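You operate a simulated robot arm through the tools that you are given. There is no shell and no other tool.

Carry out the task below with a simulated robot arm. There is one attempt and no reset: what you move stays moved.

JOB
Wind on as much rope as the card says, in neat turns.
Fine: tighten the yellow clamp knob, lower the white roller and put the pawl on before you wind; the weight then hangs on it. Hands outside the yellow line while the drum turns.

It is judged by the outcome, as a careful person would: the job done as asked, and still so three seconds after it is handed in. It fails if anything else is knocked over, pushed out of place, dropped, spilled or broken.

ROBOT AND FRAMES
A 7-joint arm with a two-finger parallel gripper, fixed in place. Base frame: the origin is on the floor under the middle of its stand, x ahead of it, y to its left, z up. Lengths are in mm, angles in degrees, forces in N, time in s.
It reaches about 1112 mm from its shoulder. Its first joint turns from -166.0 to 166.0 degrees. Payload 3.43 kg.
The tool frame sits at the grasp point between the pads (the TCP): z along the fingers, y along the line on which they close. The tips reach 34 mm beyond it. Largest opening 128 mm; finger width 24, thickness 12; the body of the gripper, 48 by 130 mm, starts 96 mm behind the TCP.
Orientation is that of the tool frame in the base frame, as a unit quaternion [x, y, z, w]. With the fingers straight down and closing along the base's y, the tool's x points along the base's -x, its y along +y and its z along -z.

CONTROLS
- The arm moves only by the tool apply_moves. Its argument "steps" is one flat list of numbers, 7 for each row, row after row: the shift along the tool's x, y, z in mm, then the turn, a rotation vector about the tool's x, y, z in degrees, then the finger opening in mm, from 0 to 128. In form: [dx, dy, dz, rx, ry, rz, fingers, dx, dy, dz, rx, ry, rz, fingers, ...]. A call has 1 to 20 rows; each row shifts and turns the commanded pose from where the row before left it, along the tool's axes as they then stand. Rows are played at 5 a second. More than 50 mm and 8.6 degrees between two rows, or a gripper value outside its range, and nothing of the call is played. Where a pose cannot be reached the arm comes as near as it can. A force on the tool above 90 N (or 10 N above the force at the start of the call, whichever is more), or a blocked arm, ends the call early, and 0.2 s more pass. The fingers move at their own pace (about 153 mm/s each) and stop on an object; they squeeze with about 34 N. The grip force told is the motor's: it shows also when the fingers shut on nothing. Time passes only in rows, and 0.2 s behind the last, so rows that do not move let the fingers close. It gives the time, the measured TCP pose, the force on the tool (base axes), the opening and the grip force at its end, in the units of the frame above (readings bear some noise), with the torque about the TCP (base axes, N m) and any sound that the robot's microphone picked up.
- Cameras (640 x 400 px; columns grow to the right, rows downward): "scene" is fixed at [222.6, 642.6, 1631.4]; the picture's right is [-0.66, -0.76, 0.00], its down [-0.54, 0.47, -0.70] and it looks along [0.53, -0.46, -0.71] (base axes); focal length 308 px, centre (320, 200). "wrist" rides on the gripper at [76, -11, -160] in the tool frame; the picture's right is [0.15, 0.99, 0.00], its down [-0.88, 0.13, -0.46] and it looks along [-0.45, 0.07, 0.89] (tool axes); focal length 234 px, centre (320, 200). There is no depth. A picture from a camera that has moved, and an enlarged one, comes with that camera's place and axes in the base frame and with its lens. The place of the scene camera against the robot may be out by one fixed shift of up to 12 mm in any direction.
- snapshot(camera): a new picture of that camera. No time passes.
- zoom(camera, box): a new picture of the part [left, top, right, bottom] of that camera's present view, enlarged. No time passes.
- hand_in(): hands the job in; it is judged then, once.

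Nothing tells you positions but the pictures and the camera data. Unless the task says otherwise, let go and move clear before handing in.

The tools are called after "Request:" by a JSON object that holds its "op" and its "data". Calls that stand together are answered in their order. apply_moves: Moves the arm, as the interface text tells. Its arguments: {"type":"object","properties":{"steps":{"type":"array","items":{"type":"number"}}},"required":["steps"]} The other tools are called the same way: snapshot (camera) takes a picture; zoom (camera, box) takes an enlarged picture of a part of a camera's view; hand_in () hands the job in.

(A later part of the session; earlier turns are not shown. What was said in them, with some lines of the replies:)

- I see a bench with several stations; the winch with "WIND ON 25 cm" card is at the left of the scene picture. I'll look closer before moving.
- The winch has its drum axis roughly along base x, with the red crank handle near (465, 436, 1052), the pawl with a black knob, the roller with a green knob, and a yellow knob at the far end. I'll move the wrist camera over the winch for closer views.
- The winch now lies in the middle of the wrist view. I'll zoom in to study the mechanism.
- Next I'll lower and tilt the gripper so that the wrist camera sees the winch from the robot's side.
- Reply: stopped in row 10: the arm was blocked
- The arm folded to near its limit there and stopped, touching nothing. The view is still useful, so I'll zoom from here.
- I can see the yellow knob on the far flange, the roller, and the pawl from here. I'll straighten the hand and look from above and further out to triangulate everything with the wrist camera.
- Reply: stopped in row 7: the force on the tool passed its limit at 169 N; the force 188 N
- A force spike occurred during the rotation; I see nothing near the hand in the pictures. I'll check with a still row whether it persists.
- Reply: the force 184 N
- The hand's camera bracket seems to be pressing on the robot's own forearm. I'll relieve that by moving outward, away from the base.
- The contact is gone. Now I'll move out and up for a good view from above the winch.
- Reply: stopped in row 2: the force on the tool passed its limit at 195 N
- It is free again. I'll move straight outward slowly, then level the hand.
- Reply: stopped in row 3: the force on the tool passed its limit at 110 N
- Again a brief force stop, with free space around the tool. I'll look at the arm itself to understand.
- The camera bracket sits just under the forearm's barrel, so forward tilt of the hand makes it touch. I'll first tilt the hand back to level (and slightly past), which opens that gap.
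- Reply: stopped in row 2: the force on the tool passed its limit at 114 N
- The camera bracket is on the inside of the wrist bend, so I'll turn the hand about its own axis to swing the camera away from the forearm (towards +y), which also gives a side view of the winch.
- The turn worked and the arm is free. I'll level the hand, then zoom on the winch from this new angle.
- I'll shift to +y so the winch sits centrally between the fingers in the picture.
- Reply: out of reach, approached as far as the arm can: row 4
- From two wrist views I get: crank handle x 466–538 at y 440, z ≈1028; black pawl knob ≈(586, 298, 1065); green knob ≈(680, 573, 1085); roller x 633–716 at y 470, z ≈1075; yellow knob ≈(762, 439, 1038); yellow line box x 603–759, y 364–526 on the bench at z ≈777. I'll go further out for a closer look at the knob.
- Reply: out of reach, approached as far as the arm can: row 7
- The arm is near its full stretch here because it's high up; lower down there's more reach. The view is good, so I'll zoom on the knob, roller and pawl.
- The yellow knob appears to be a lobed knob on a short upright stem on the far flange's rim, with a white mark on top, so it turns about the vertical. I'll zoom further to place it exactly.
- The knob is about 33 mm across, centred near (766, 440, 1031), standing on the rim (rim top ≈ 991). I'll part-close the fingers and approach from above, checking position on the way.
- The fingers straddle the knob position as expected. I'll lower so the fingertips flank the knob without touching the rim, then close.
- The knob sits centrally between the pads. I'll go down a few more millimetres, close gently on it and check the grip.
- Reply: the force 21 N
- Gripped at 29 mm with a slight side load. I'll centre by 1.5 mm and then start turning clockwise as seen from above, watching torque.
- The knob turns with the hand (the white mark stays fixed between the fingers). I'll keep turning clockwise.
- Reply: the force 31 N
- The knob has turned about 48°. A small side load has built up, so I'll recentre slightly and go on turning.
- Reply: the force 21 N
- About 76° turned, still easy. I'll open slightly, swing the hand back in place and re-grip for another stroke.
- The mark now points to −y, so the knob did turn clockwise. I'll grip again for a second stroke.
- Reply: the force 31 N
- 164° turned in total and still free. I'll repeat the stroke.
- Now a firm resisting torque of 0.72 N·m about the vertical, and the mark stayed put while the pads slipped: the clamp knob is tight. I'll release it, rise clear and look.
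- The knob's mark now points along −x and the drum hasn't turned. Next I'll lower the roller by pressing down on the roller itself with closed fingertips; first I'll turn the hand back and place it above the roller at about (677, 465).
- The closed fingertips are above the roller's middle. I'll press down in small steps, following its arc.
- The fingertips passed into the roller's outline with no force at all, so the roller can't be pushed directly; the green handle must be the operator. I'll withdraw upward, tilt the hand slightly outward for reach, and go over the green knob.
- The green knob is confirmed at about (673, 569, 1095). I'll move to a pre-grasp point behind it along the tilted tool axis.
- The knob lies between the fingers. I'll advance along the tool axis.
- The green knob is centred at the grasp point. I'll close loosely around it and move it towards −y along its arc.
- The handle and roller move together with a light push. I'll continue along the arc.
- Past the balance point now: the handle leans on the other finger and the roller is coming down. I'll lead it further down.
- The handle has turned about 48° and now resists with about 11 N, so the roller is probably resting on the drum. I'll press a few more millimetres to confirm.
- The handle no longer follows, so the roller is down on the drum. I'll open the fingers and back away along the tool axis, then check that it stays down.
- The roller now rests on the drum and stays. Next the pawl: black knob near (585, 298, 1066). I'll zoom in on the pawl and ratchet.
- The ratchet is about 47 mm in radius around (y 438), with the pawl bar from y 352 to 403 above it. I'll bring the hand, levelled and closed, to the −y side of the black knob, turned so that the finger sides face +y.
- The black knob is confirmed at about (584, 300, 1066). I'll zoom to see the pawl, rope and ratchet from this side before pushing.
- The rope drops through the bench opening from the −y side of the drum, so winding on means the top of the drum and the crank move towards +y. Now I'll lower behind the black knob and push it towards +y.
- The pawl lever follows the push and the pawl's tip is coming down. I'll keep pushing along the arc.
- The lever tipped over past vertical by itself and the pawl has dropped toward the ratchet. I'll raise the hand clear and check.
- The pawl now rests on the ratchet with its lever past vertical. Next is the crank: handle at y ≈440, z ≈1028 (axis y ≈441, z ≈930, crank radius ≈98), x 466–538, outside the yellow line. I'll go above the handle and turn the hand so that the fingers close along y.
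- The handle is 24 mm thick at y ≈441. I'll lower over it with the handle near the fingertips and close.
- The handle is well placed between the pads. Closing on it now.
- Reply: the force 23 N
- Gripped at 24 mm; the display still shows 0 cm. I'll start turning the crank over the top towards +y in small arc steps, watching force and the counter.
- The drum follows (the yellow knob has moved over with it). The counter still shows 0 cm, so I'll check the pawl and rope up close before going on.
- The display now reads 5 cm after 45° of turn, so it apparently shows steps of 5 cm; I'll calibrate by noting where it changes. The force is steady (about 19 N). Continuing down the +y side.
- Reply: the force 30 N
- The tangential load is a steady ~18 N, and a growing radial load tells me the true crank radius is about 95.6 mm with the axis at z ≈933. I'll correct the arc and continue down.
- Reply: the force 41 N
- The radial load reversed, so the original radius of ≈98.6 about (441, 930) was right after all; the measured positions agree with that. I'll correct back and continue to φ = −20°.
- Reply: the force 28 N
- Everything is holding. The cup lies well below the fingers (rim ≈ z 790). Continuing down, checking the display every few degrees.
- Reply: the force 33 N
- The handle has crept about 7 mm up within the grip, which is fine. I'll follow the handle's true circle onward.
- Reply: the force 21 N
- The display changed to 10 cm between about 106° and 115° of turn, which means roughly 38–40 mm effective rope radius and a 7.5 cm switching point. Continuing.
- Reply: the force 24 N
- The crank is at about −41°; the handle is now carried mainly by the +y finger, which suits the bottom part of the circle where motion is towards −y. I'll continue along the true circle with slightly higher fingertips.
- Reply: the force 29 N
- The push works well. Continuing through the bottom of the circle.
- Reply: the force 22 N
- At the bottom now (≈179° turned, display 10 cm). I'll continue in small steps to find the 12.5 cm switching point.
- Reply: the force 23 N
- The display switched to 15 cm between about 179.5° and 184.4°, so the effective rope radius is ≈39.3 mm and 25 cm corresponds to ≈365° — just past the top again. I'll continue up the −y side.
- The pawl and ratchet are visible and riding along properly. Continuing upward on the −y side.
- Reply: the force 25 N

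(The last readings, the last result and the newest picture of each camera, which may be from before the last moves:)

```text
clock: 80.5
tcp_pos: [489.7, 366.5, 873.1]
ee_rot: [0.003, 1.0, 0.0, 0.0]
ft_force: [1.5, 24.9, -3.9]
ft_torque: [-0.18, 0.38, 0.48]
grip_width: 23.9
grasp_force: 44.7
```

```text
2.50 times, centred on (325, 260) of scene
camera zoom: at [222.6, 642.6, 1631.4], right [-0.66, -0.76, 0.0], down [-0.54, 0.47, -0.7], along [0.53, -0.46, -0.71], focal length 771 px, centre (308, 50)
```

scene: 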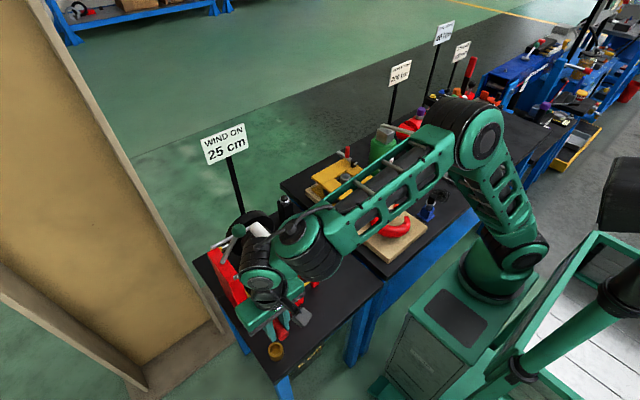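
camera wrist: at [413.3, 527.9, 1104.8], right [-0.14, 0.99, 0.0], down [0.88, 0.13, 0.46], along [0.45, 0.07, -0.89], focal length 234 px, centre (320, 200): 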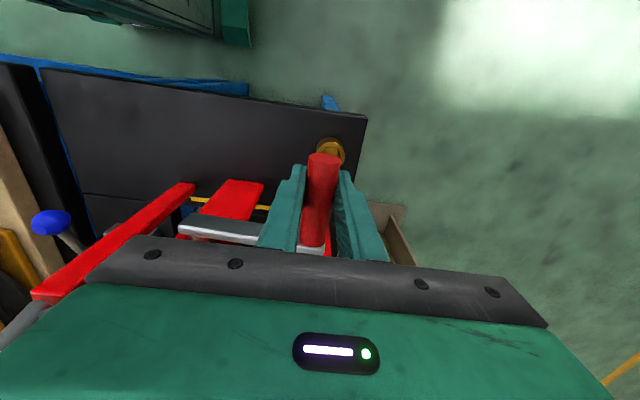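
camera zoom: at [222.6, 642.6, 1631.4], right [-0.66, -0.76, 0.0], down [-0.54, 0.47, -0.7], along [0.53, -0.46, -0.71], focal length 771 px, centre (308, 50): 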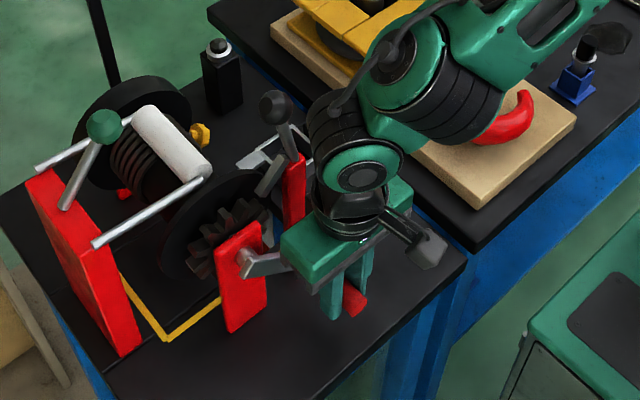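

The handle is held fully again at about −139°. Before lifting, I want it deeper in the grip, so I'll let the pawl take the load by opening slightly, and see how far the drum settles back.

Request:
{"op": "apply_moves", "data": {"steps": [0, 0, 0, 0, 0, 0, 34, 0, 0, 0, 0, 0, 0, 44, 0, 0, 0, 0, 0, 0, 44, 0, 0, 0, 0, 0, 0, 44]}}

Request:
{"op": "zoom", "data": {"camera": "wrist", "box": [200, 130, 420, 270]}}

Request:
{"op": "zoom", "data": {"camera": "scene", "box": [250, 180, 400, 340]}}

Request:
{"op": "zoom", "data": {"camera": "scene", "box": [270, 330, 340, 380]}}

```text
clock: 81.5
tcp_pos: [489.6, 364.5, 872.5]
ee_rot: [0.003, 1.0, 0.0, -0.001]
ft_force: [0.0, -0.3, 0.8]
ft_torque: [0.02, 0.01, 0.01]
grip_width: 43.8
grasp_force: 0.1
```

```text
2.86 times, centred on (310, 200) of wrist
camera zoom: at [412.4, 354.3, 1032.3], right [-0.14, 0.99, 0.0], down [0.88, 0.13, 0.46], along [0.45, 0.06, -0.89], focal length 669 px, centre (349, 200)
```

zoom: 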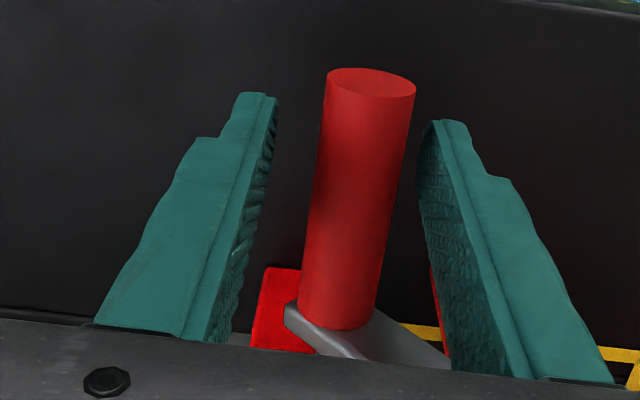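

```text
2.50 times, centred on (325, 260) of scene
camera zoom: at [222.6, 642.6, 1631.4], right [-0.66, -0.76, 0.0], down [-0.54, 0.47, -0.7], along [0.53, -0.46, -0.71], focal length 771 px, centre (308, 50)
```

zoom: 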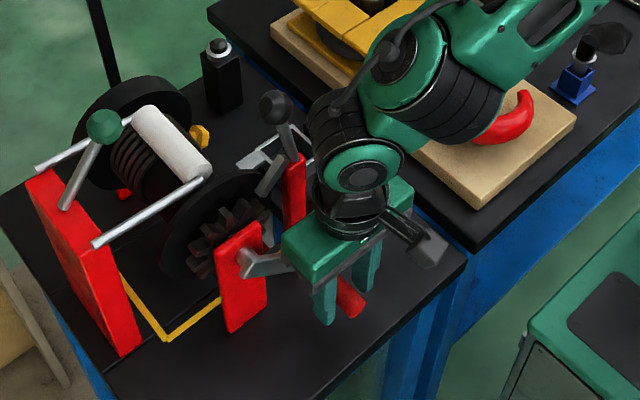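

```text
8.00 times, centred on (305, 355) of scene
camera zoom: at [222.6, 642.6, 1631.4], right [-0.66, -0.76, 0.0], down [-0.54, 0.47, -0.7], along [0.53, -0.46, -0.71], focal length 2467 px, centre (440, -1040)
```

zoom: 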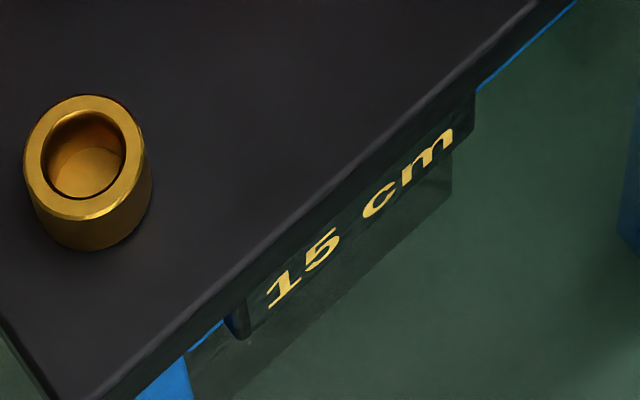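

The pawl held at about −135° (225.6° turned, display 15 cm). I'll look at the ratchet teeth closely to know the tooth pitch.

Request:
{"op": "zoom", "data": {"camera": "scene", "box": [258, 238, 318, 298]}}

```text
6.67 times, centred on (288, 268) of scene
camera zoom: at [222.6, 642.6, 1631.4], right [-0.66, -0.76, 0.0], down [-0.54, 0.47, -0.7], along [0.53, -0.46, -0.71], focal length 2056 px, centre (533, -253)
```

zoom: 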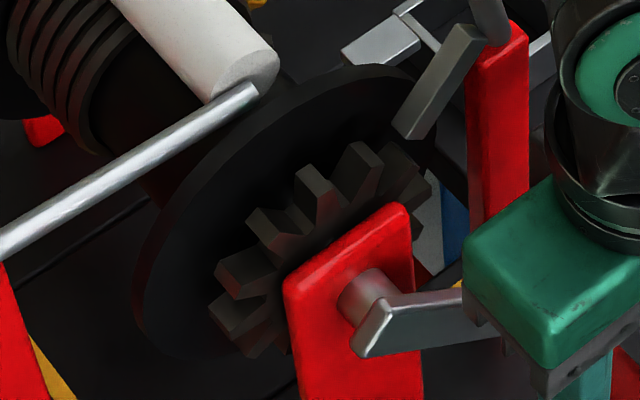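

The ratchet seems to have 12 teeth (30° pitch), so resting positions come every ≈2 cm of rope. I'll re-grip with the handle deeper between the pads, then lift.

Request:
{"op": "apply_moves", "data": {"steps": [3, 3.4, 6, 0, 0, 0, 44, 2, 0, 5, 0, 0, 0, 44, 0, 0, 0, 0, 0, 0, 10, 0, 0, 0, 0, 0, 0, 10, 0, 0, 0, 0, 0, 0, 10]}}

Request:
{"op": "zoom", "data": {"camera": "wrist", "box": [200, 130, 420, 270]}}

```text
clock: 82.7
tcp_pos: [485.1, 368.4, 860.9]
ee_rot: [0.002, 1.0, 0.0, 0.001]
ft_force: [0.5, 3.7, -6.6]
ft_torque: [0.24, -0.6, 0.48]
grip_width: 23.9
grasp_force: 45.3
```

```text
2.86 times, centred on (310, 200) of wrist
camera zoom: at [407.6, 358.0, 1021.0], right [-0.14, 0.99, 0.0], down [0.88, 0.13, 0.46], along [0.45, 0.06, -0.89], focal length 669 px, centre (349, 200)
```

zoom: 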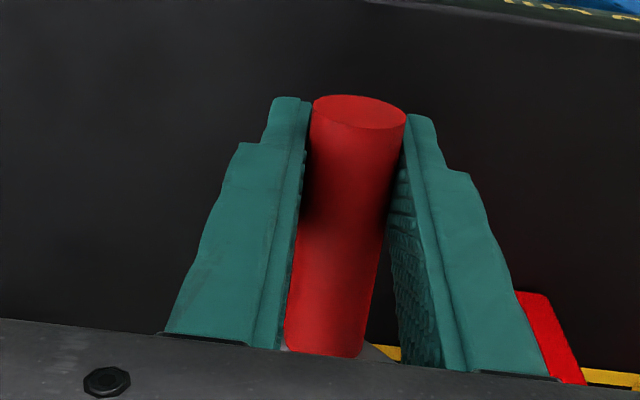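

A clean grip with little side load at about −137°. Now lifting along the circle.

Request:
{"op": "apply_moves", "data": {"steps": [0, -5.6, -6.6, 0, 0, 0, 10, 0, -5, -7.1, 0, 0, 0, 10, 0, -4.4, -7.4, 0, 0, 0, 10, 0, -3.7, -7.8, 0, 0, 0, 10, 0, 0, 0, 0, 0, 0, 10]}}

Request:
{"op": "zoom", "data": {"camera": "wrist", "box": [200, 130, 420, 270]}}

Request:
{"op": "zoom", "data": {"camera": "scene", "box": [250, 180, 400, 340]}}

```text
clock: 83.8
tcp_pos: [483.6, 351.3, 889.4]
ee_rot: [0.001, 1.0, 0.0, 0.0]
ft_force: [-3.2, 32.0, -4.9]
ft_torque: [-0.18, 0.86, 0.31]
grip_width: 23.6
grasp_force: 44.7
```

```text
2.86 times, centred on (310, 200) of wrist
camera zoom: at [406.9, 340.4, 1050.7], right [-0.14, 0.99, 0.0], down [0.88, 0.13, 0.46], along [0.45, 0.07, -0.89], focal length 669 px, centre (349, 200)
```

zoom: 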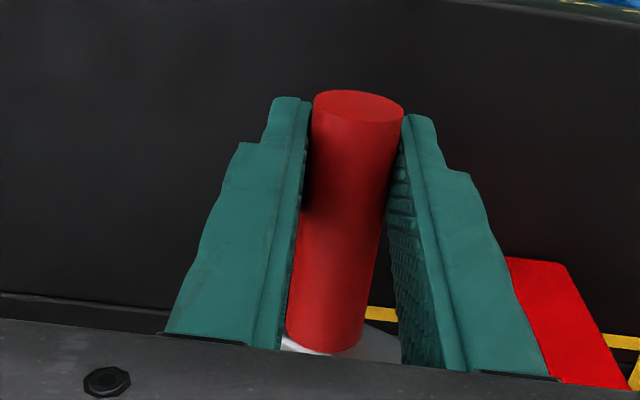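

```text
2.50 times, centred on (325, 260) of scene
camera zoom: at [222.6, 642.6, 1631.4], right [-0.66, -0.76, 0.0], down [-0.54, 0.47, -0.7], along [0.53, -0.46, -0.71], focal length 771 px, centre (308, 50)
```

zoom: 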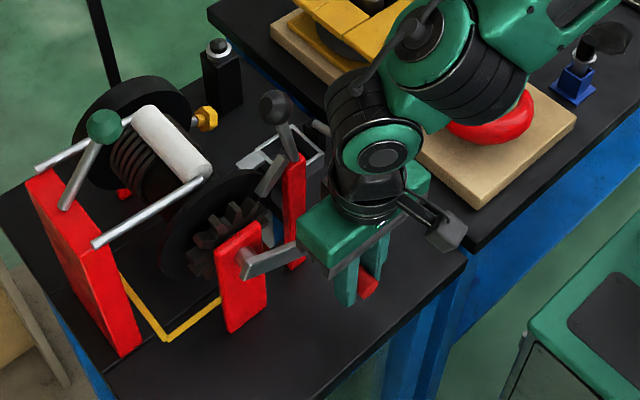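

Request:
{"op": "apply_moves", "data": {"steps": [0, -1, -8.2, 0, 0, 0, 10, 0, -2.4, -8.5, 0, 0, 0, 10, 0, -1.8, -8.6, 0, 0, 0, 10, 0, -1.1, -8.8, 0, 0, 0, 10, 0, -0.4, -8.8, 0, 0, 0, 10, 0, 0, 0, 0, 0, 0, 10]}}

Request:
{"op": "zoom", "data": {"camera": "wrist", "box": [200, 130, 420, 270]}}

Request:
{"op": "zoom", "data": {"camera": "scene", "box": [250, 180, 400, 340]}}

Request:
{"op": "zoom", "data": {"camera": "scene", "box": [270, 330, 340, 380]}}

```text
clock: 85.2
tcp_pos: [484.1, 341.6, 933.3]
ee_rot: [0.004, 1.0, -0.003, -0.001]
ft_force: [-14.2, -23.0, -17.8]
ft_torque: [-0.42, 1.23, 0.59]
grip_width: 23.9
grasp_force: 45.7
```

```text
2.86 times, centred on (310, 200) of wrist
camera zoom: at [407.3, 330.8, 1093.1], right [-0.14, 0.99, 0.0], down [0.88, 0.13, 0.45], along [0.45, 0.06, -0.89], focal length 669 px, centre (349, 200)
```

zoom: 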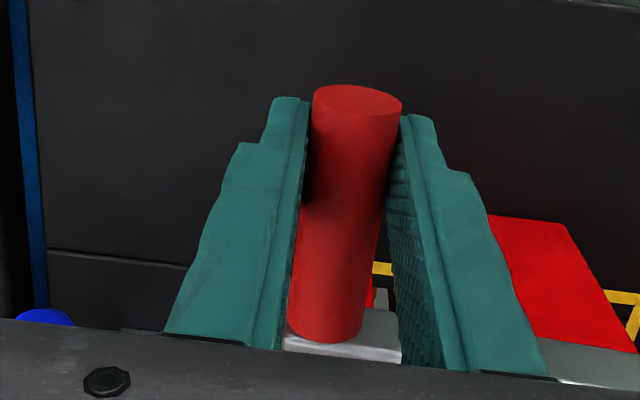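

```text
2.50 times, centred on (325, 260) of scene
camera zoom: at [222.6, 642.6, 1631.4], right [-0.66, -0.76, 0.0], down [-0.54, 0.47, -0.7], along [0.53, -0.46, -0.71], focal length 771 px, centre (308, 50)
```

zoom: 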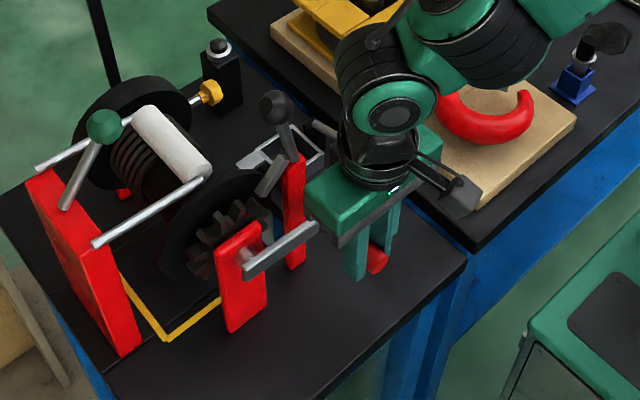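

```text
8.00 times, centred on (305, 355) of scene
camera zoom: at [222.6, 642.6, 1631.4], right [-0.66, -0.76, 0.0], down [-0.54, 0.47, -0.7], along [0.53, -0.46, -0.71], focal length 2467 px, centre (440, -1040)
```

zoom: 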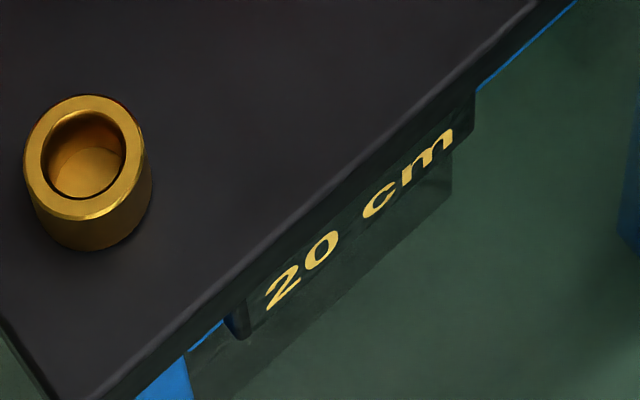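

Display 20 cm at about 270° of turn. Continuing up and over.

Request:
{"op": "apply_moves", "data": {"steps": [0.5, -0.4, -8.7, 0, 0, 0, 10, 0.5, 0.6, -8.7, 0, 0, 0, 10, 0, 1.7, -8.5, 0, 0, 0, 10, 0, 2.6, -8.4, 0, 0, 0, 10, 0, 3.3, -8, 0, 0, 0, 10, 0, 0, 0, 0, 0, 0, 10]}}

Request:
{"op": "zoom", "data": {"camera": "wrist", "box": [200, 130, 420, 270]}}

Request:
{"op": "zoom", "data": {"camera": "scene", "box": [250, 180, 400, 340]}}

```text
clock: 86.7
tcp_pos: [483.9, 345.2, 974.9]
ee_rot: [0.006, 1.0, -0.005, -0.001]
ft_force: [12.4, -72.1, 4.4]
ft_torque: [-1.34, 0.23, 0.89]
grip_width: 23.7
grasp_force: 44.8
```

```text
2.86 times, centred on (310, 200) of wrist
camera zoom: at [407.6, 335.9, 1135.4], right [-0.14, 0.99, -0.01], down [0.88, 0.12, 0.45], along [0.45, 0.05, -0.89], focal length 669 px, centre (349, 200)
```

zoom: 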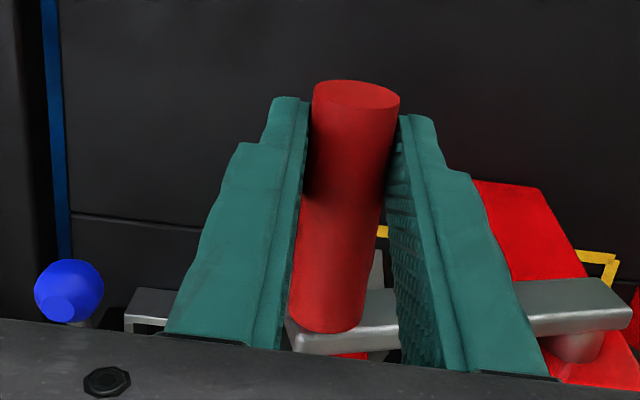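

```text
2.50 times, centred on (325, 260) of scene
camera zoom: at [222.6, 642.6, 1631.4], right [-0.66, -0.76, 0.0], down [-0.54, 0.47, -0.7], along [0.53, -0.46, -0.71], focal length 771 px, centre (308, 50)
```

zoom: 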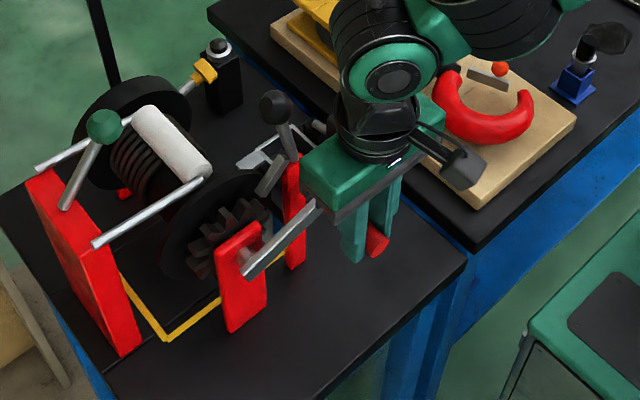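

A side load of 72 N has built up because the handle has crept down in the grip and lags my arc. I'll ease the side load, then lift a little more to reach the next ratchet tooth.

Request:
{"op": "apply_moves", "data": {"steps": [0, -2.5, 0, 0, 0, 0, 10, 0, -2.5, -2, 0, 0, 0, 10, 0, 0, 0, 0, 0, 0, 10]}}

Request:
{"op": "zoom", "data": {"camera": "wrist", "box": [200, 130, 420, 270]}}

```text
clock: 87.5
tcp_pos: [484.3, 345.1, 977.5]
ee_rot: [0.003, 1.0, 0.0, -0.001]
ft_force: [13.5, -34.1, -8.9]
ft_torque: [-0.77, 0.83, 0.75]
grip_width: 23.8
grasp_force: 44.6
```

```text
2.86 times, centred on (310, 200) of wrist
camera zoom: at [407.1, 334.3, 1137.5], right [-0.14, 0.99, 0.0], down [0.88, 0.13, 0.45], along [0.45, 0.06, -0.89], focal length 669 px, centre (349, 200)
```

zoom: 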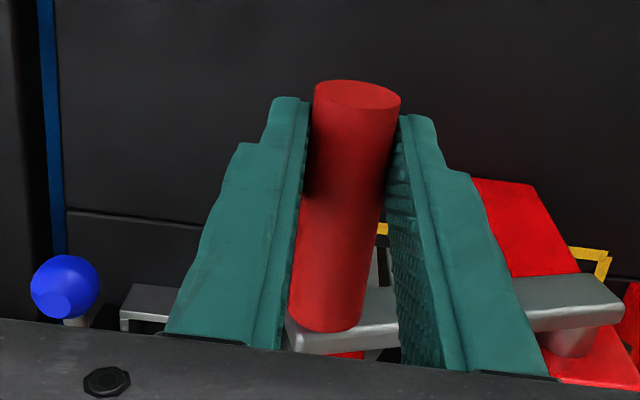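

Request:
{"op": "apply_moves", "data": {"steps": [0, 0.3, -6, 0, 0, 0, 10, 0, 1.2, -6, 0, 0, 0, 10, 0, 0, 0, 0, 0, 0, 10]}}

Request:
{"op": "zoom", "data": {"camera": "wrist", "box": [200, 130, 420, 270]}}

Request:
{"op": "zoom", "data": {"camera": "scene", "box": [258, 228, 328, 298]}}

```text
clock: 88.2
tcp_pos: [484.2, 349.4, 989.4]
ee_rot: [0.001, 1.0, 0.002, 0.0]
ft_force: [10.7, 1.5, -17.8]
ft_torque: [-0.24, 0.68, 0.38]
grip_width: 23.5
grasp_force: 44.4
```

```text
2.86 times, centred on (310, 200) of wrist
camera zoom: at [406.8, 337.7, 1149.7], right [-0.14, 0.99, 0.0], down [0.88, 0.13, 0.46], along [0.45, 0.07, -0.89], focal length 669 px, centre (349, 200)
```

zoom: 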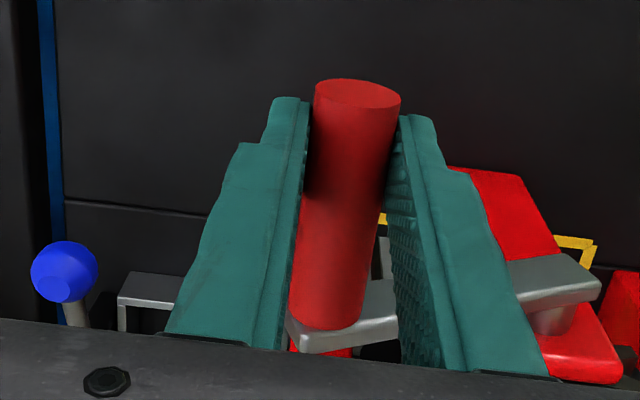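

```text
5.71 times, centred on (293, 263) of scene
camera zoom: at [222.6, 642.6, 1631.4], right [-0.66, -0.76, 0.0], down [-0.54, 0.47, -0.7], along [0.53, -0.46, -0.71], focal length 1762 px, centre (474, -160)
```

zoom: 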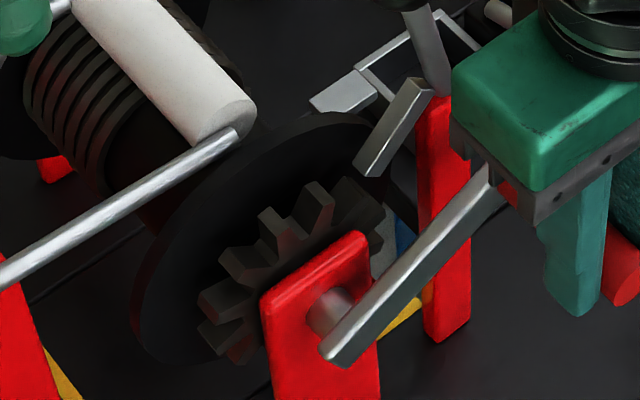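

The load is back to a plain 18 N. I'll open to let the pawl catch, see where it rests, then re-grip deeper.

Request:
{"op": "apply_moves", "data": {"steps": [0, 0, 0, 0, 0, 0, 34, 0, 0, 0, 0, 0, 0, 48, 0, 0, 0, 0, 0, 0, 48]}}

Request:
{"op": "zoom", "data": {"camera": "wrist", "box": [200, 130, 420, 270]}}

Request:
{"op": "zoom", "data": {"camera": "scene", "box": [258, 228, 328, 298]}}

Request:
{"op": "zoom", "data": {"camera": "scene", "box": [270, 330, 340, 380]}}

```text
clock: 89.0
tcp_pos: [485.3, 348.8, 989.3]
ee_rot: [0.001, 1.0, 0.0, -0.001]
ft_force: [0.0, 0.0, -0.4]
ft_torque: [0.0, -0.01, -0.02]
grip_width: 48.1
grasp_force: 0.0
```

```text
2.86 times, centred on (310, 200) of wrist
camera zoom: at [406.4, 336.8, 1149.5], right [-0.14, 0.99, 0.0], down [0.88, 0.13, 0.46], along [0.45, 0.06, -0.89], focal length 669 px, centre (349, 200)
```

zoom: 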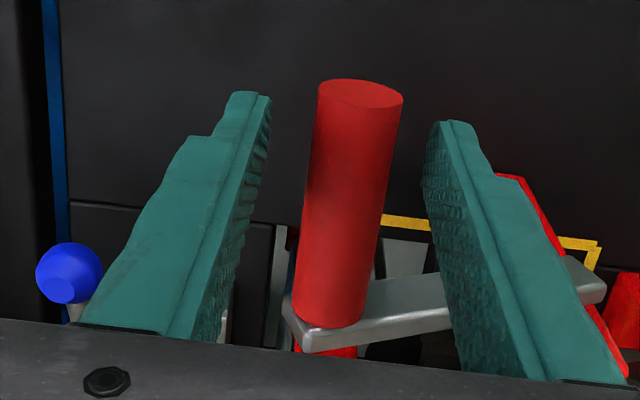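

```text
5.71 times, centred on (293, 263) of scene
camera zoom: at [222.6, 642.6, 1631.4], right [-0.66, -0.76, 0.0], down [-0.54, 0.47, -0.7], along [0.53, -0.46, -0.71], focal length 1762 px, centre (474, -160)
```

zoom: 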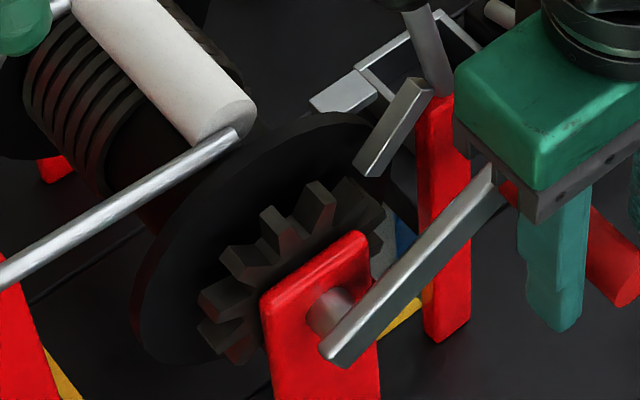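

```text
8.00 times, centred on (305, 355) of scene
camera zoom: at [222.6, 642.6, 1631.4], right [-0.66, -0.76, 0.0], down [-0.54, 0.47, -0.7], along [0.53, -0.46, -0.71], focal length 2467 px, centre (440, -1040)
```

zoom: 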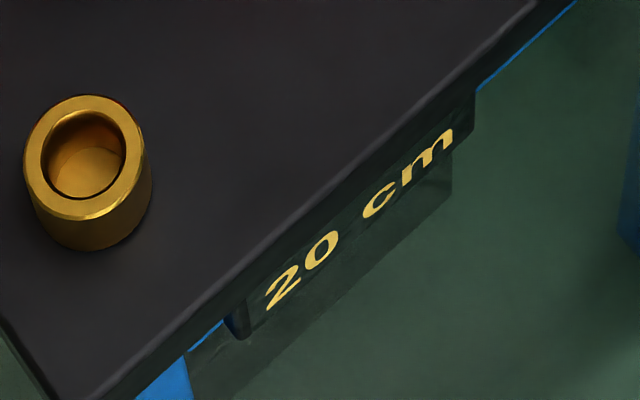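

The pawl held almost exactly in place (≈292° turned, display 20 cm). I'll re-grip lower on the fingers and continue to the top.

Request:
{"op": "apply_moves", "data": {"steps": [0, -0.5, 12, 0, 0, 0, 48, 0, 0, 11, 0, 0, 0, 48, 0, 0, 0, 0, 0, 0, 10, 0, 0, 0, 0, 0, 0, 10, 0, 0, 0, 0, 0, 0, 10]}}

Request:
{"op": "zoom", "data": {"camera": "wrist", "box": [200, 130, 420, 270]}}

```text
clock: 90.2
tcp_pos: [483.7, 347.9, 966.2]
ee_rot: [0.001, 1.0, 0.0, 0.0]
ft_force: [3.5, 6.5, -10.8]
ft_torque: [0.3, -0.77, 0.45]
grip_width: 23.8
grasp_force: 44.9
```

```text
2.86 times, centred on (310, 200) of wrist
camera zoom: at [406.4, 337.0, 1126.2], right [-0.14, 0.99, 0.0], down [0.88, 0.13, 0.46], along [0.45, 0.06, -0.89], focal length 669 px, centre (349, 200)
```

zoom: 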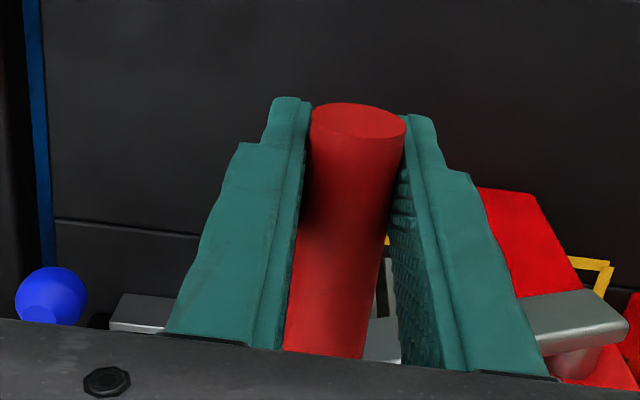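

Request:
{"op": "apply_moves", "data": {"steps": [0, 3.4, -8.5, 0, 0, 0, 10, 0, 4.2, -8.2, 0, 0, 0, 10, 0, 4.8, -7.9, 0, 0, 0, 10, 0, 5.4, -7.3, 0, 0, 0, 10, 0, 0, 0, 0, 0, 0, 10]}}

Request:
{"op": "zoom", "data": {"camera": "wrist", "box": [200, 130, 420, 270]}}

Request:
{"op": "zoom", "data": {"camera": "scene", "box": [210, 180, 360, 340]}}

```text
clock: 91.5
tcp_pos: [483.4, 365.8, 997.9]
ee_rot: [0.002, 1.0, -0.001, -0.002]
ft_force: [-0.1, 0.6, -27.5]
ft_torque: [-0.2, 0.82, 0.37]
grip_width: 23.8
grasp_force: 45.5
```

```text
2.86 times, centred on (310, 200) of wrist
camera zoom: at [406.5, 354.7, 1158.2], right [-0.14, 0.99, 0.0], down [0.88, 0.13, 0.45], along [0.45, 0.06, -0.89], focal length 669 px, centre (349, 200)
```

zoom: 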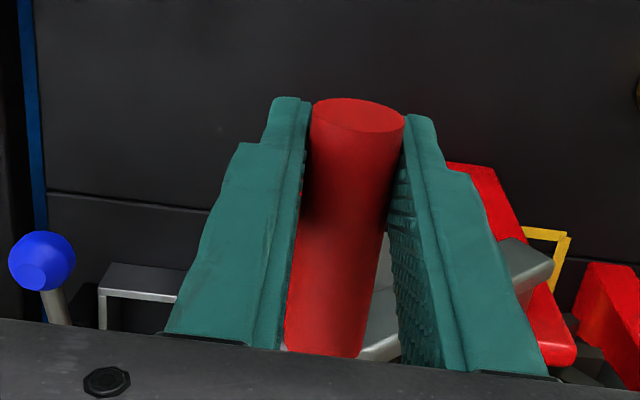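

```text
2.50 times, centred on (285, 260) of scene
camera zoom: at [222.6, 642.6, 1631.4], right [-0.66, -0.76, 0.0], down [-0.54, 0.47, -0.7], along [0.53, -0.46, -0.71], focal length 771 px, centre (408, 50)
```

zoom: 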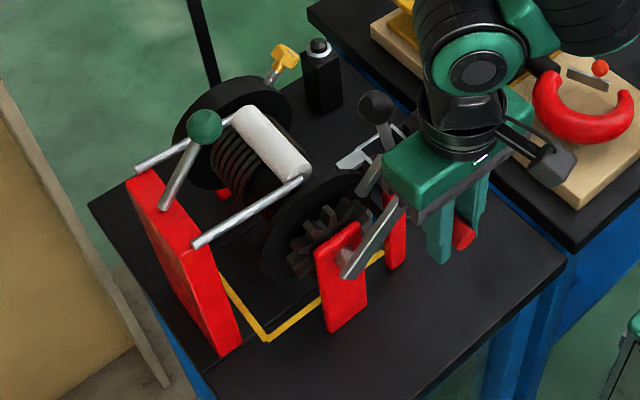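

Request:
{"op": "apply_moves", "data": {"steps": [0, 5.9, -6.7, 0, 0, 0, 10, 0, 6.5, -6.1, 0, 0, 0, 10, 0, 7, -5.4, 0, 0, 0, 10, 0, 0, 0, 0, 0, 0, 10]}}

Request:
{"op": "zoom", "data": {"camera": "scene", "box": [270, 330, 340, 380]}}

Request:
{"op": "zoom", "data": {"camera": "wrist", "box": [200, 130, 420, 270]}}

```text
clock: 92.5
tcp_pos: [483.4, 383.9, 1017.2]
ee_rot: [0.002, 1.0, 0.0, 0.0]
ft_force: [-9.7, -21.4, -6.6]
ft_torque: [-0.43, 1.02, 0.35]
grip_width: 23.7
grasp_force: 44.7
```

```text
8.00 times, centred on (305, 355) of scene
camera zoom: at [222.6, 642.6, 1631.4], right [-0.66, -0.76, 0.0], down [-0.54, 0.47, -0.7], along [0.53, -0.46, -0.71], focal length 2467 px, centre (440, -1040)
```

zoom: 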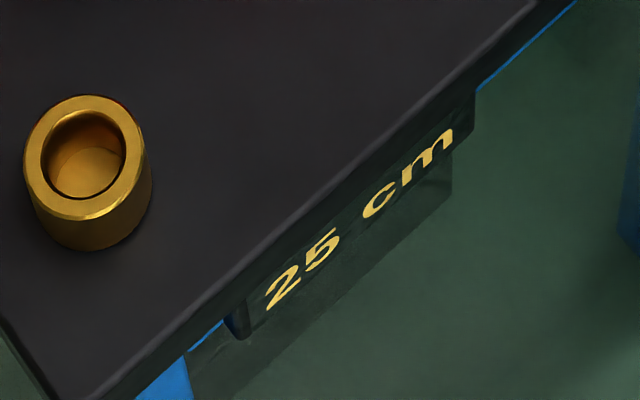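

```text
2.86 times, centred on (310, 200) of wrist
camera zoom: at [406.4, 373.1, 1177.3], right [-0.14, 0.99, 0.0], down [0.88, 0.13, 0.46], along [0.45, 0.06, -0.89], focal length 669 px, centre (349, 200)
```

zoom: 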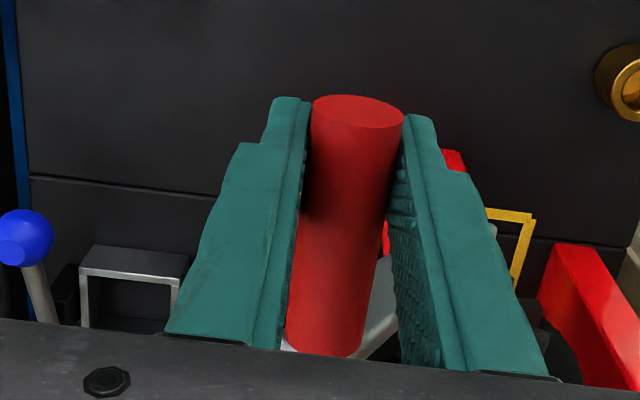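

Display now reads 25 cm (at ≈325°), meaning the 22.5 cm point was just passed; the effective radius is ≈39.7 mm, so a true 25 cm is very close to one full turn (≈360°), the crank back at the top. Continuing.

Request:
{"op": "apply_moves", "data": {"steps": [0, 6.6, -4.9, 0, 0, 0, 10, 0, 7.6, -4.2, 0, 0, 0, 10, 0, 8, -3.4, 0, 0, 0, 10, 0, 8.3, -2.7, 0, 0, 0, 10, 0, 0, 0, 0, 0, 0, 10]}}

Request:
{"op": "zoom", "data": {"camera": "wrist", "box": [200, 130, 420, 270]}}

Request:
{"op": "zoom", "data": {"camera": "scene", "box": [210, 180, 360, 340]}}

```text
clock: 93.7
tcp_pos: [486.7, 414.8, 1031.1]
ee_rot: [0.003, 1.0, 0.0, 0.001]
ft_force: [1.3, -22.2, 11.8]
ft_torque: [-0.28, 0.14, 0.29]
grip_width: 23.6
grasp_force: 12.5
```

```text
2.86 times, centred on (310, 200) of wrist
camera zoom: at [407.4, 403.0, 1192.6], right [-0.14, 0.99, 0.0], down [0.88, 0.12, 0.46], along [0.45, 0.07, -0.89], focal length 669 px, centre (349, 200)
```

zoom: 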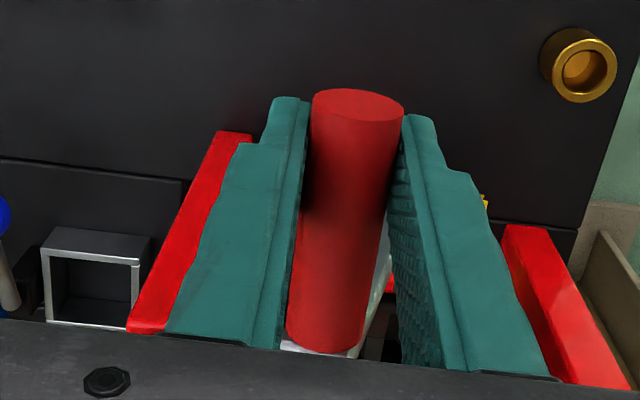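

```text
2.50 times, centred on (285, 260) of scene
camera zoom: at [222.6, 642.6, 1631.4], right [-0.66, -0.76, 0.0], down [-0.54, 0.47, -0.7], along [0.53, -0.46, -0.71], focal length 771 px, centre (408, 50)
```

zoom: 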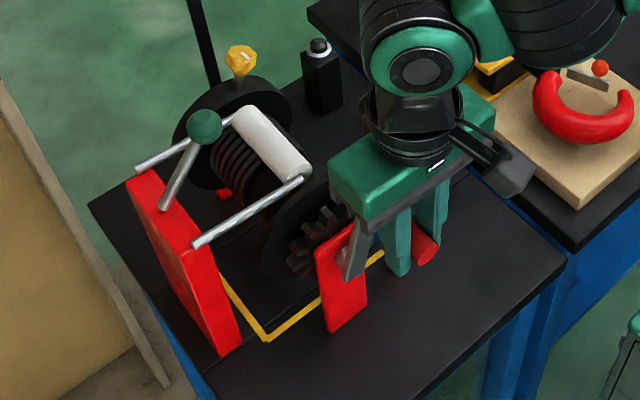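

Crank at about 345°. I'll bring it just past the top (≈362°) and then let the pawl take the weight.

Request:
{"op": "apply_moves", "data": {"steps": [0, 8.5, -1.9, 0, 0, 0, 10, 0, 8.5, -1.1, 0, 0, 0, 10, 0, 8.5, -0.4, 0, 0, 0, 10, 0, 3.5, 0, 0, 0, 0, 10, 0, 0, 0, 0, 0, 0, 10]}}

Request:
{"op": "zoom", "data": {"camera": "wrist", "box": [200, 130, 420, 270]}}

Request:
{"op": "zoom", "data": {"camera": "scene", "box": [210, 180, 360, 340]}}

Request:
{"op": "zoom", "data": {"camera": "scene", "box": [270, 330, 340, 380]}}

```text
clock: 94.8
tcp_pos: [483.8, 443.4, 1035.3]
ee_rot: [0.003, 1.0, 0.001, 0.0]
ft_force: [8.2, -18.9, 10.7]
ft_torque: [-0.61, 0.21, 0.58]
grip_width: 23.7
grasp_force: 44.6
```

```text
2.86 times, centred on (310, 200) of wrist
camera zoom: at [407.1, 432.3, 1195.9], right [-0.14, 0.99, 0.0], down [0.88, 0.12, 0.46], along [0.45, 0.07, -0.89], focal length 669 px, centre (349, 200)
```

zoom: 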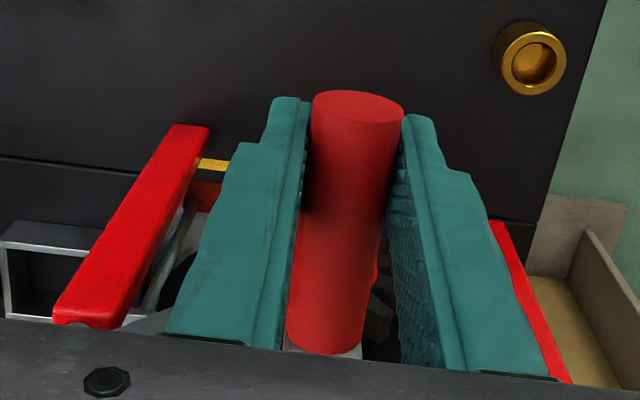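

```text
2.50 times, centred on (285, 260) of scene
camera zoom: at [222.6, 642.6, 1631.4], right [-0.66, -0.76, 0.0], down [-0.54, 0.47, -0.7], along [0.53, -0.46, -0.71], focal length 771 px, centre (408, 50)
```

zoom: 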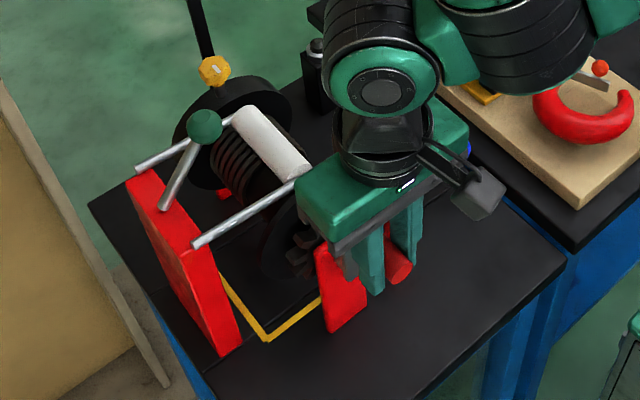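

```text
8.00 times, centred on (305, 355) of scene
camera zoom: at [222.6, 642.6, 1631.4], right [-0.66, -0.76, 0.0], down [-0.54, 0.47, -0.7], along [0.53, -0.46, -0.71], focal length 2467 px, centre (440, -1040)
```

zoom: 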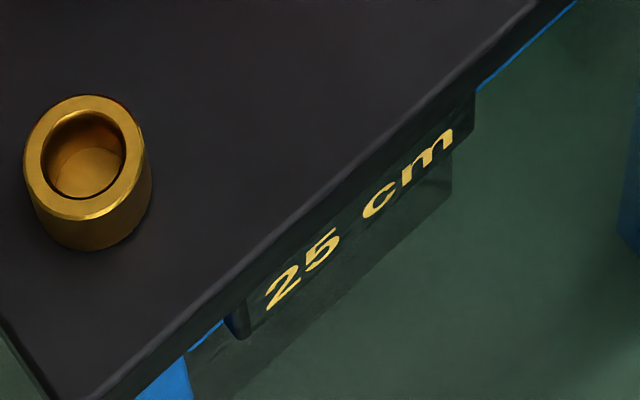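

The crank is just past the top with 25 cm showing. I'll ease it back gently until the pawl takes the load, watching the force fall off.

Request:
{"op": "apply_moves", "data": {"steps": [0, -1.5, 0, 0, 0, 0, 10, 0, -1.5, 0, 0, 0, 0, 10, 0, 0, 0, 0, 0, 0, 10]}}

```text
clock: 95.7
tcp_pos: [483.6, 441.4, 1036.8]
ee_rot: [0.001, 1.0, 0.001, 0.0]
ft_force: [9.6, 7.2, 6.8]
ft_torque: [0.54, -0.49, 0.5]
grip_width: 23.7
grasp_force: 45.4
```

The load has gone over to the pawl right at the top (≈360° of turn, ≈25 cm). I'll open the fingers and rise clear.

Request:
{"op": "apply_moves", "data": {"steps": [0, 0, 0, 0, 0, 0, 30, 0, 0, 0, 0, 0, 0, 60, 0, 0, 0, 0, 0, 0, 60, 0, 0, -20, 0, 0, 0, 60, 0, 0, -30, 0, 0, 0, 60, 0, 0, -30, 0, 0, 0, 60, 0, 0, -20, 0, 0, 0, 60, 0, 0, 0, 0, 0, 0, 60]}}

Request:
{"op": "snapshot", "data": {"camera": "wrist"}}

Request:
{"op": "snapshot", "data": {"camera": "scene"}}

Request:
{"op": "zoom", "data": {"camera": "scene", "box": [270, 330, 340, 380]}}

```text
clock: 97.5
tcp_pos: [483.8, 439.3, 1134.8]
ee_rot: [0.002, 1.0, 0.0, -0.001]
ft_force: [0.0, 0.2, 0.3]
ft_torque: [-0.01, 0.02, 0.01]
grip_width: 60.1
grasp_force: 0.0
```

```text
taken
camera wrist: at [406.9, 428.9, 1295.2], right [-0.14, 0.99, 0.0], down [0.88, 0.13, 0.45], along [0.45, 0.06, -0.89], focal length 234 px, centre (320, 200)
```

wrist: 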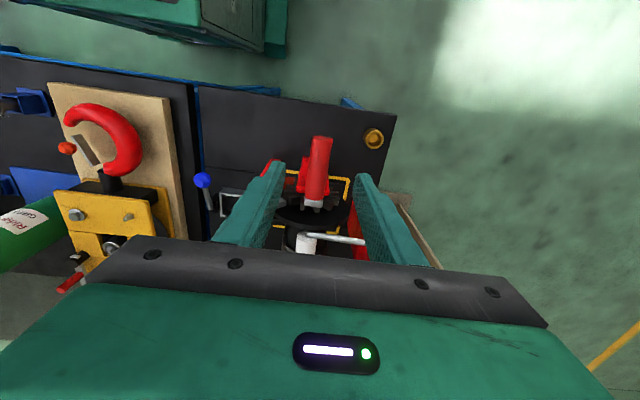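

```text
taken
```

scene: 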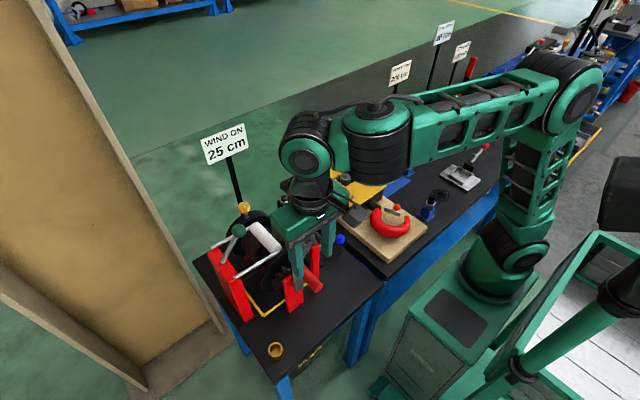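

```text
8.00 times, centred on (305, 355) of scene
camera zoom: at [222.6, 642.6, 1631.4], right [-0.66, -0.76, 0.0], down [-0.54, 0.47, -0.7], along [0.53, -0.46, -0.71], focal length 2467 px, centre (440, -1040)
```

zoom: 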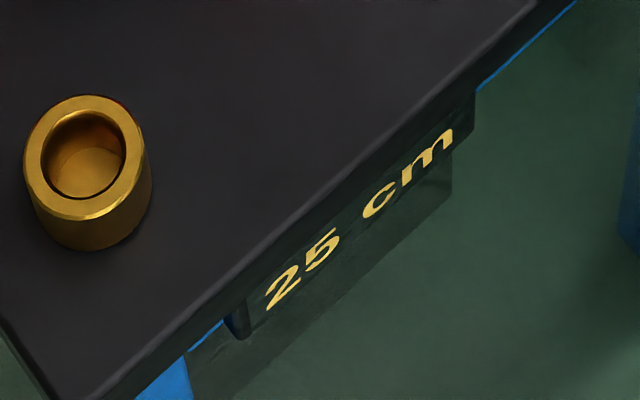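

The display still shows 25 cm and the crank stays at the top. I'll move the hand well away so that I can inspect the whole winch.

Request:
{"op": "apply_moves", "data": {"steps": [-7, -30, -12, 0, 0, 0, 60, -7, -35, -12, 0, 0, 0, 60, -7, -40, -12, 0, 0, 0, 60, -7, -40, -12, 0, 0, 0, 60, -7, -40, -12, 0, 0, 0, 60, 0, 0, 0, 0, 0, 0, 60]}}

Request:
{"op": "snapshot", "data": {"camera": "wrist"}}

Request:
{"op": "zoom", "data": {"camera": "scene", "box": [190, 180, 350, 320]}}

Request:
{"op": "zoom", "data": {"camera": "scene", "box": [265, 215, 335, 290]}}

Request:
{"op": "zoom", "data": {"camera": "scene", "box": [270, 330, 340, 380]}}

```text
clock: 98.8
tcp_pos: [518.0, 255.1, 1193.7]
ee_rot: [0.003, 1.0, -0.001, 0.0]
ft_force: [-0.2, 0.3, -0.2]
ft_torque: [-0.02, -0.03, 0.02]
grip_width: 60.1
grasp_force: 0.1
```

```text
taken
camera wrist: at [440.7, 245.2, 1354.3], right [-0.14, 0.99, 0.0], down [0.88, 0.13, 0.46], along [0.45, 0.06, -0.89], focal length 234 px, centre (320, 200)
```

wrist: 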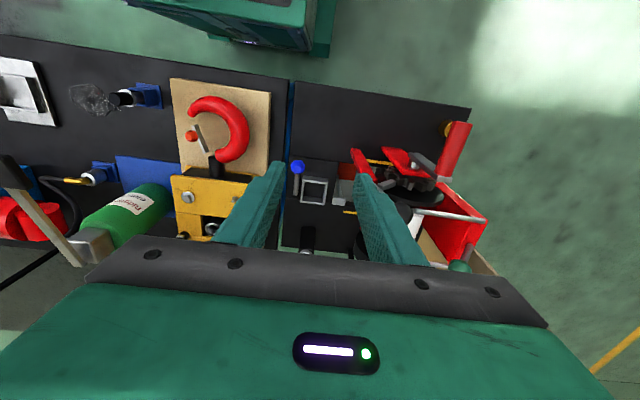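

```text
2.86 times, centred on (270, 250) of scene
camera zoom: at [222.6, 642.6, 1631.4], right [-0.66, -0.76, 0.0], down [-0.54, 0.47, -0.7], along [0.53, -0.46, -0.71], focal length 881 px, centre (463, 57)
```

zoom: 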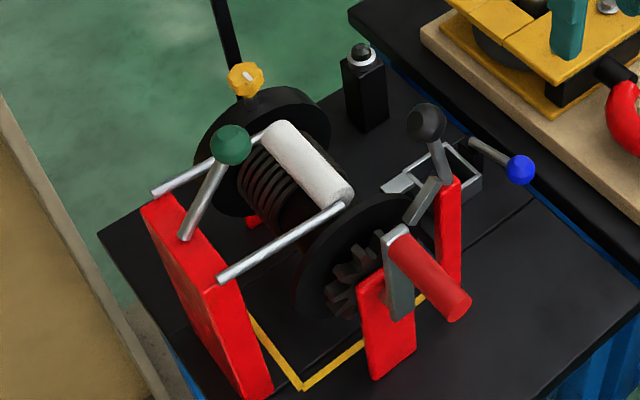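

```text
5.33 times, centred on (300, 252) of scene
camera zoom: at [222.6, 642.6, 1631.4], right [-0.66, -0.76, 0.0], down [-0.54, 0.47, -0.7], along [0.53, -0.46, -0.71], focal length 1644 px, centre (427, -80)
```

zoom: 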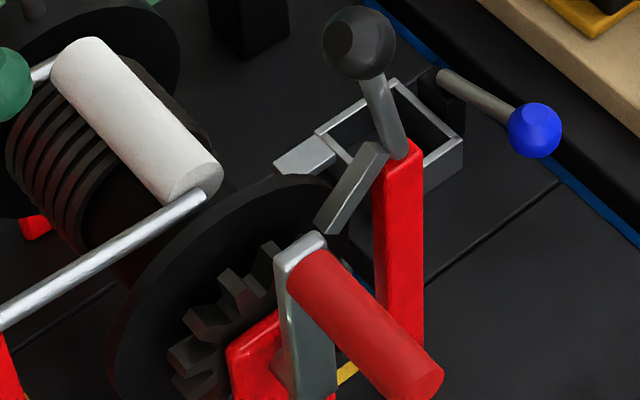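

```text
8.00 times, centred on (305, 355) of scene
camera zoom: at [222.6, 642.6, 1631.4], right [-0.66, -0.76, 0.0], down [-0.54, 0.47, -0.7], along [0.53, -0.46, -0.71], focal length 2467 px, centre (440, -1040)
```

zoom: 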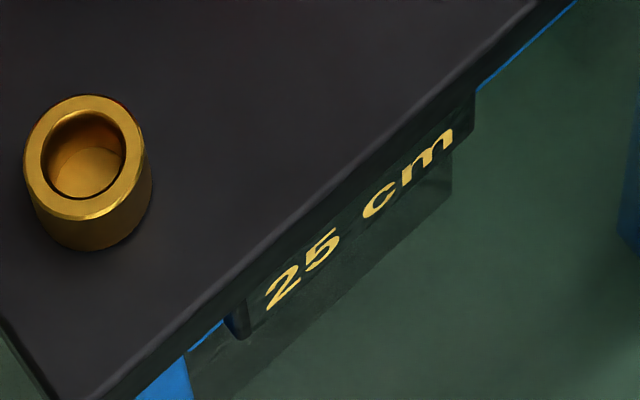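

One extra neat turn lies beside the earlier ones, the roller is down, the pawl holds and the display reads 25 cm. I'll wait a few seconds without moving to confirm it's stable.

Request:
{"op": "apply_moves", "data": {"steps": [0, 0, 0, 0, 0, 0, 60, 0, 0, 0, 0, 0, 0, 60, 0, 0, 0, 0, 0, 0, 60, 0, 0, 0, 0, 0, 0, 60, 0, 0, 0, 0, 0, 0, 60, 0, 0, 0, 0, 0, 0, 60, 0, 0, 0, 0, 0, 0, 60, 0, 0, 0, 0, 0, 0, 60, 0, 0, 0, 0, 0, 0, 60, 0, 0, 0, 0, 0, 0, 60, 0, 0, 0, 0, 0, 0, 60, 0, 0, 0, 0, 0, 0, 60, 0, 0, 0, 0, 0, 0, 60, 0, 0, 0, 0, 0, 0, 60, 0, 0, 0, 0, 0, 0, 60, 0, 0, 0, 0, 0, 0, 60]}}

Request:
{"op": "zoom", "data": {"camera": "scene", "box": [190, 180, 350, 320]}}

Request:
{"op": "zoom", "data": {"camera": "scene", "box": [270, 330, 340, 380]}}

Request:
{"op": "snapshot", "data": {"camera": "scene"}}

```text
clock: 102.2
tcp_pos: [519.9, 256.8, 1194.4]
ee_rot: [0.002, 1.0, 0.0, 0.0]
ft_force: [-0.7, 0.4, -0.3]
ft_torque: [0.03, 0.02, -0.01]
grip_width: 60.0
grasp_force: 0.0
```

```text
2.86 times, centred on (270, 250) of scene
camera zoom: at [222.6, 642.6, 1631.4], right [-0.66, -0.76, 0.0], down [-0.54, 0.47, -0.7], along [0.53, -0.46, -0.71], focal length 881 px, centre (463, 57)
```

zoom: 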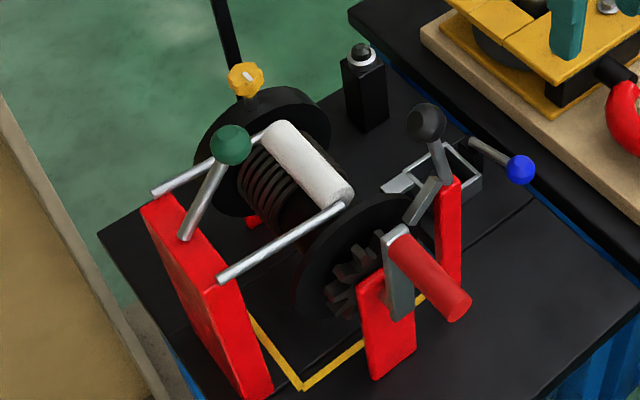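

```text
8.00 times, centred on (305, 355) of scene
camera zoom: at [222.6, 642.6, 1631.4], right [-0.66, -0.76, 0.0], down [-0.54, 0.47, -0.7], along [0.53, -0.46, -0.71], focal length 2467 px, centre (440, -1040)
```

zoom: 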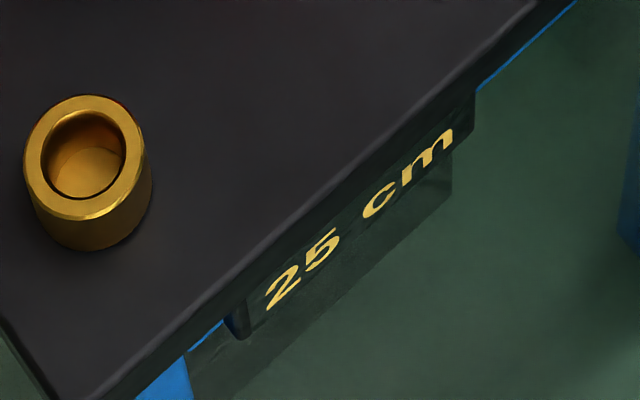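

```text
taken
```

scene: 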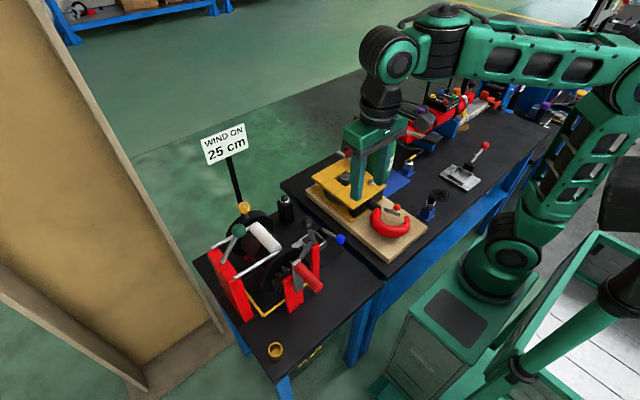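

Nothing moved during the three-second wait. The display reads 25 cm, the clamp knob is tight, the roller is down on the neat turns and the pawl holds the weight. The hand is clear and everything else is in place, so I'm handing in.

Request:
{"op": "hand_in", "data": {}}

```text
The job is handed in.
```

I wound on 25 cm of rope in neat turns, as the card asks, and handed the job in. The counter reads 25 cm, and nothing moved during a three-second wait before I handed in.

- **Clamp knob:** I turned the yellow knob about 160° clockwise until it stopped, with the grip slipping at about 0.7 N·m.
- **Roller:** I lowered the white roller with the green handle. It rests on the rope and stays down.
- **Pawl:** I dropped it onto the ratchet before winding, and the weight now hangs on it.
- **Winding:** I turned the crank one full turn, with the hand outside the yellow line throughout.
- **Length:** The counter only shows steps of 5 cm. From the crank angle I put the actual length within a few millimetres of 25 cm.

Early on, while I was positioning for a view, the hand pressed against the robot's own forearm and the arm stopped itself several times. The highest reading was 195 N. It did not touch the winch or anything else on the bench, and nothing was knocked over or moved out of place.
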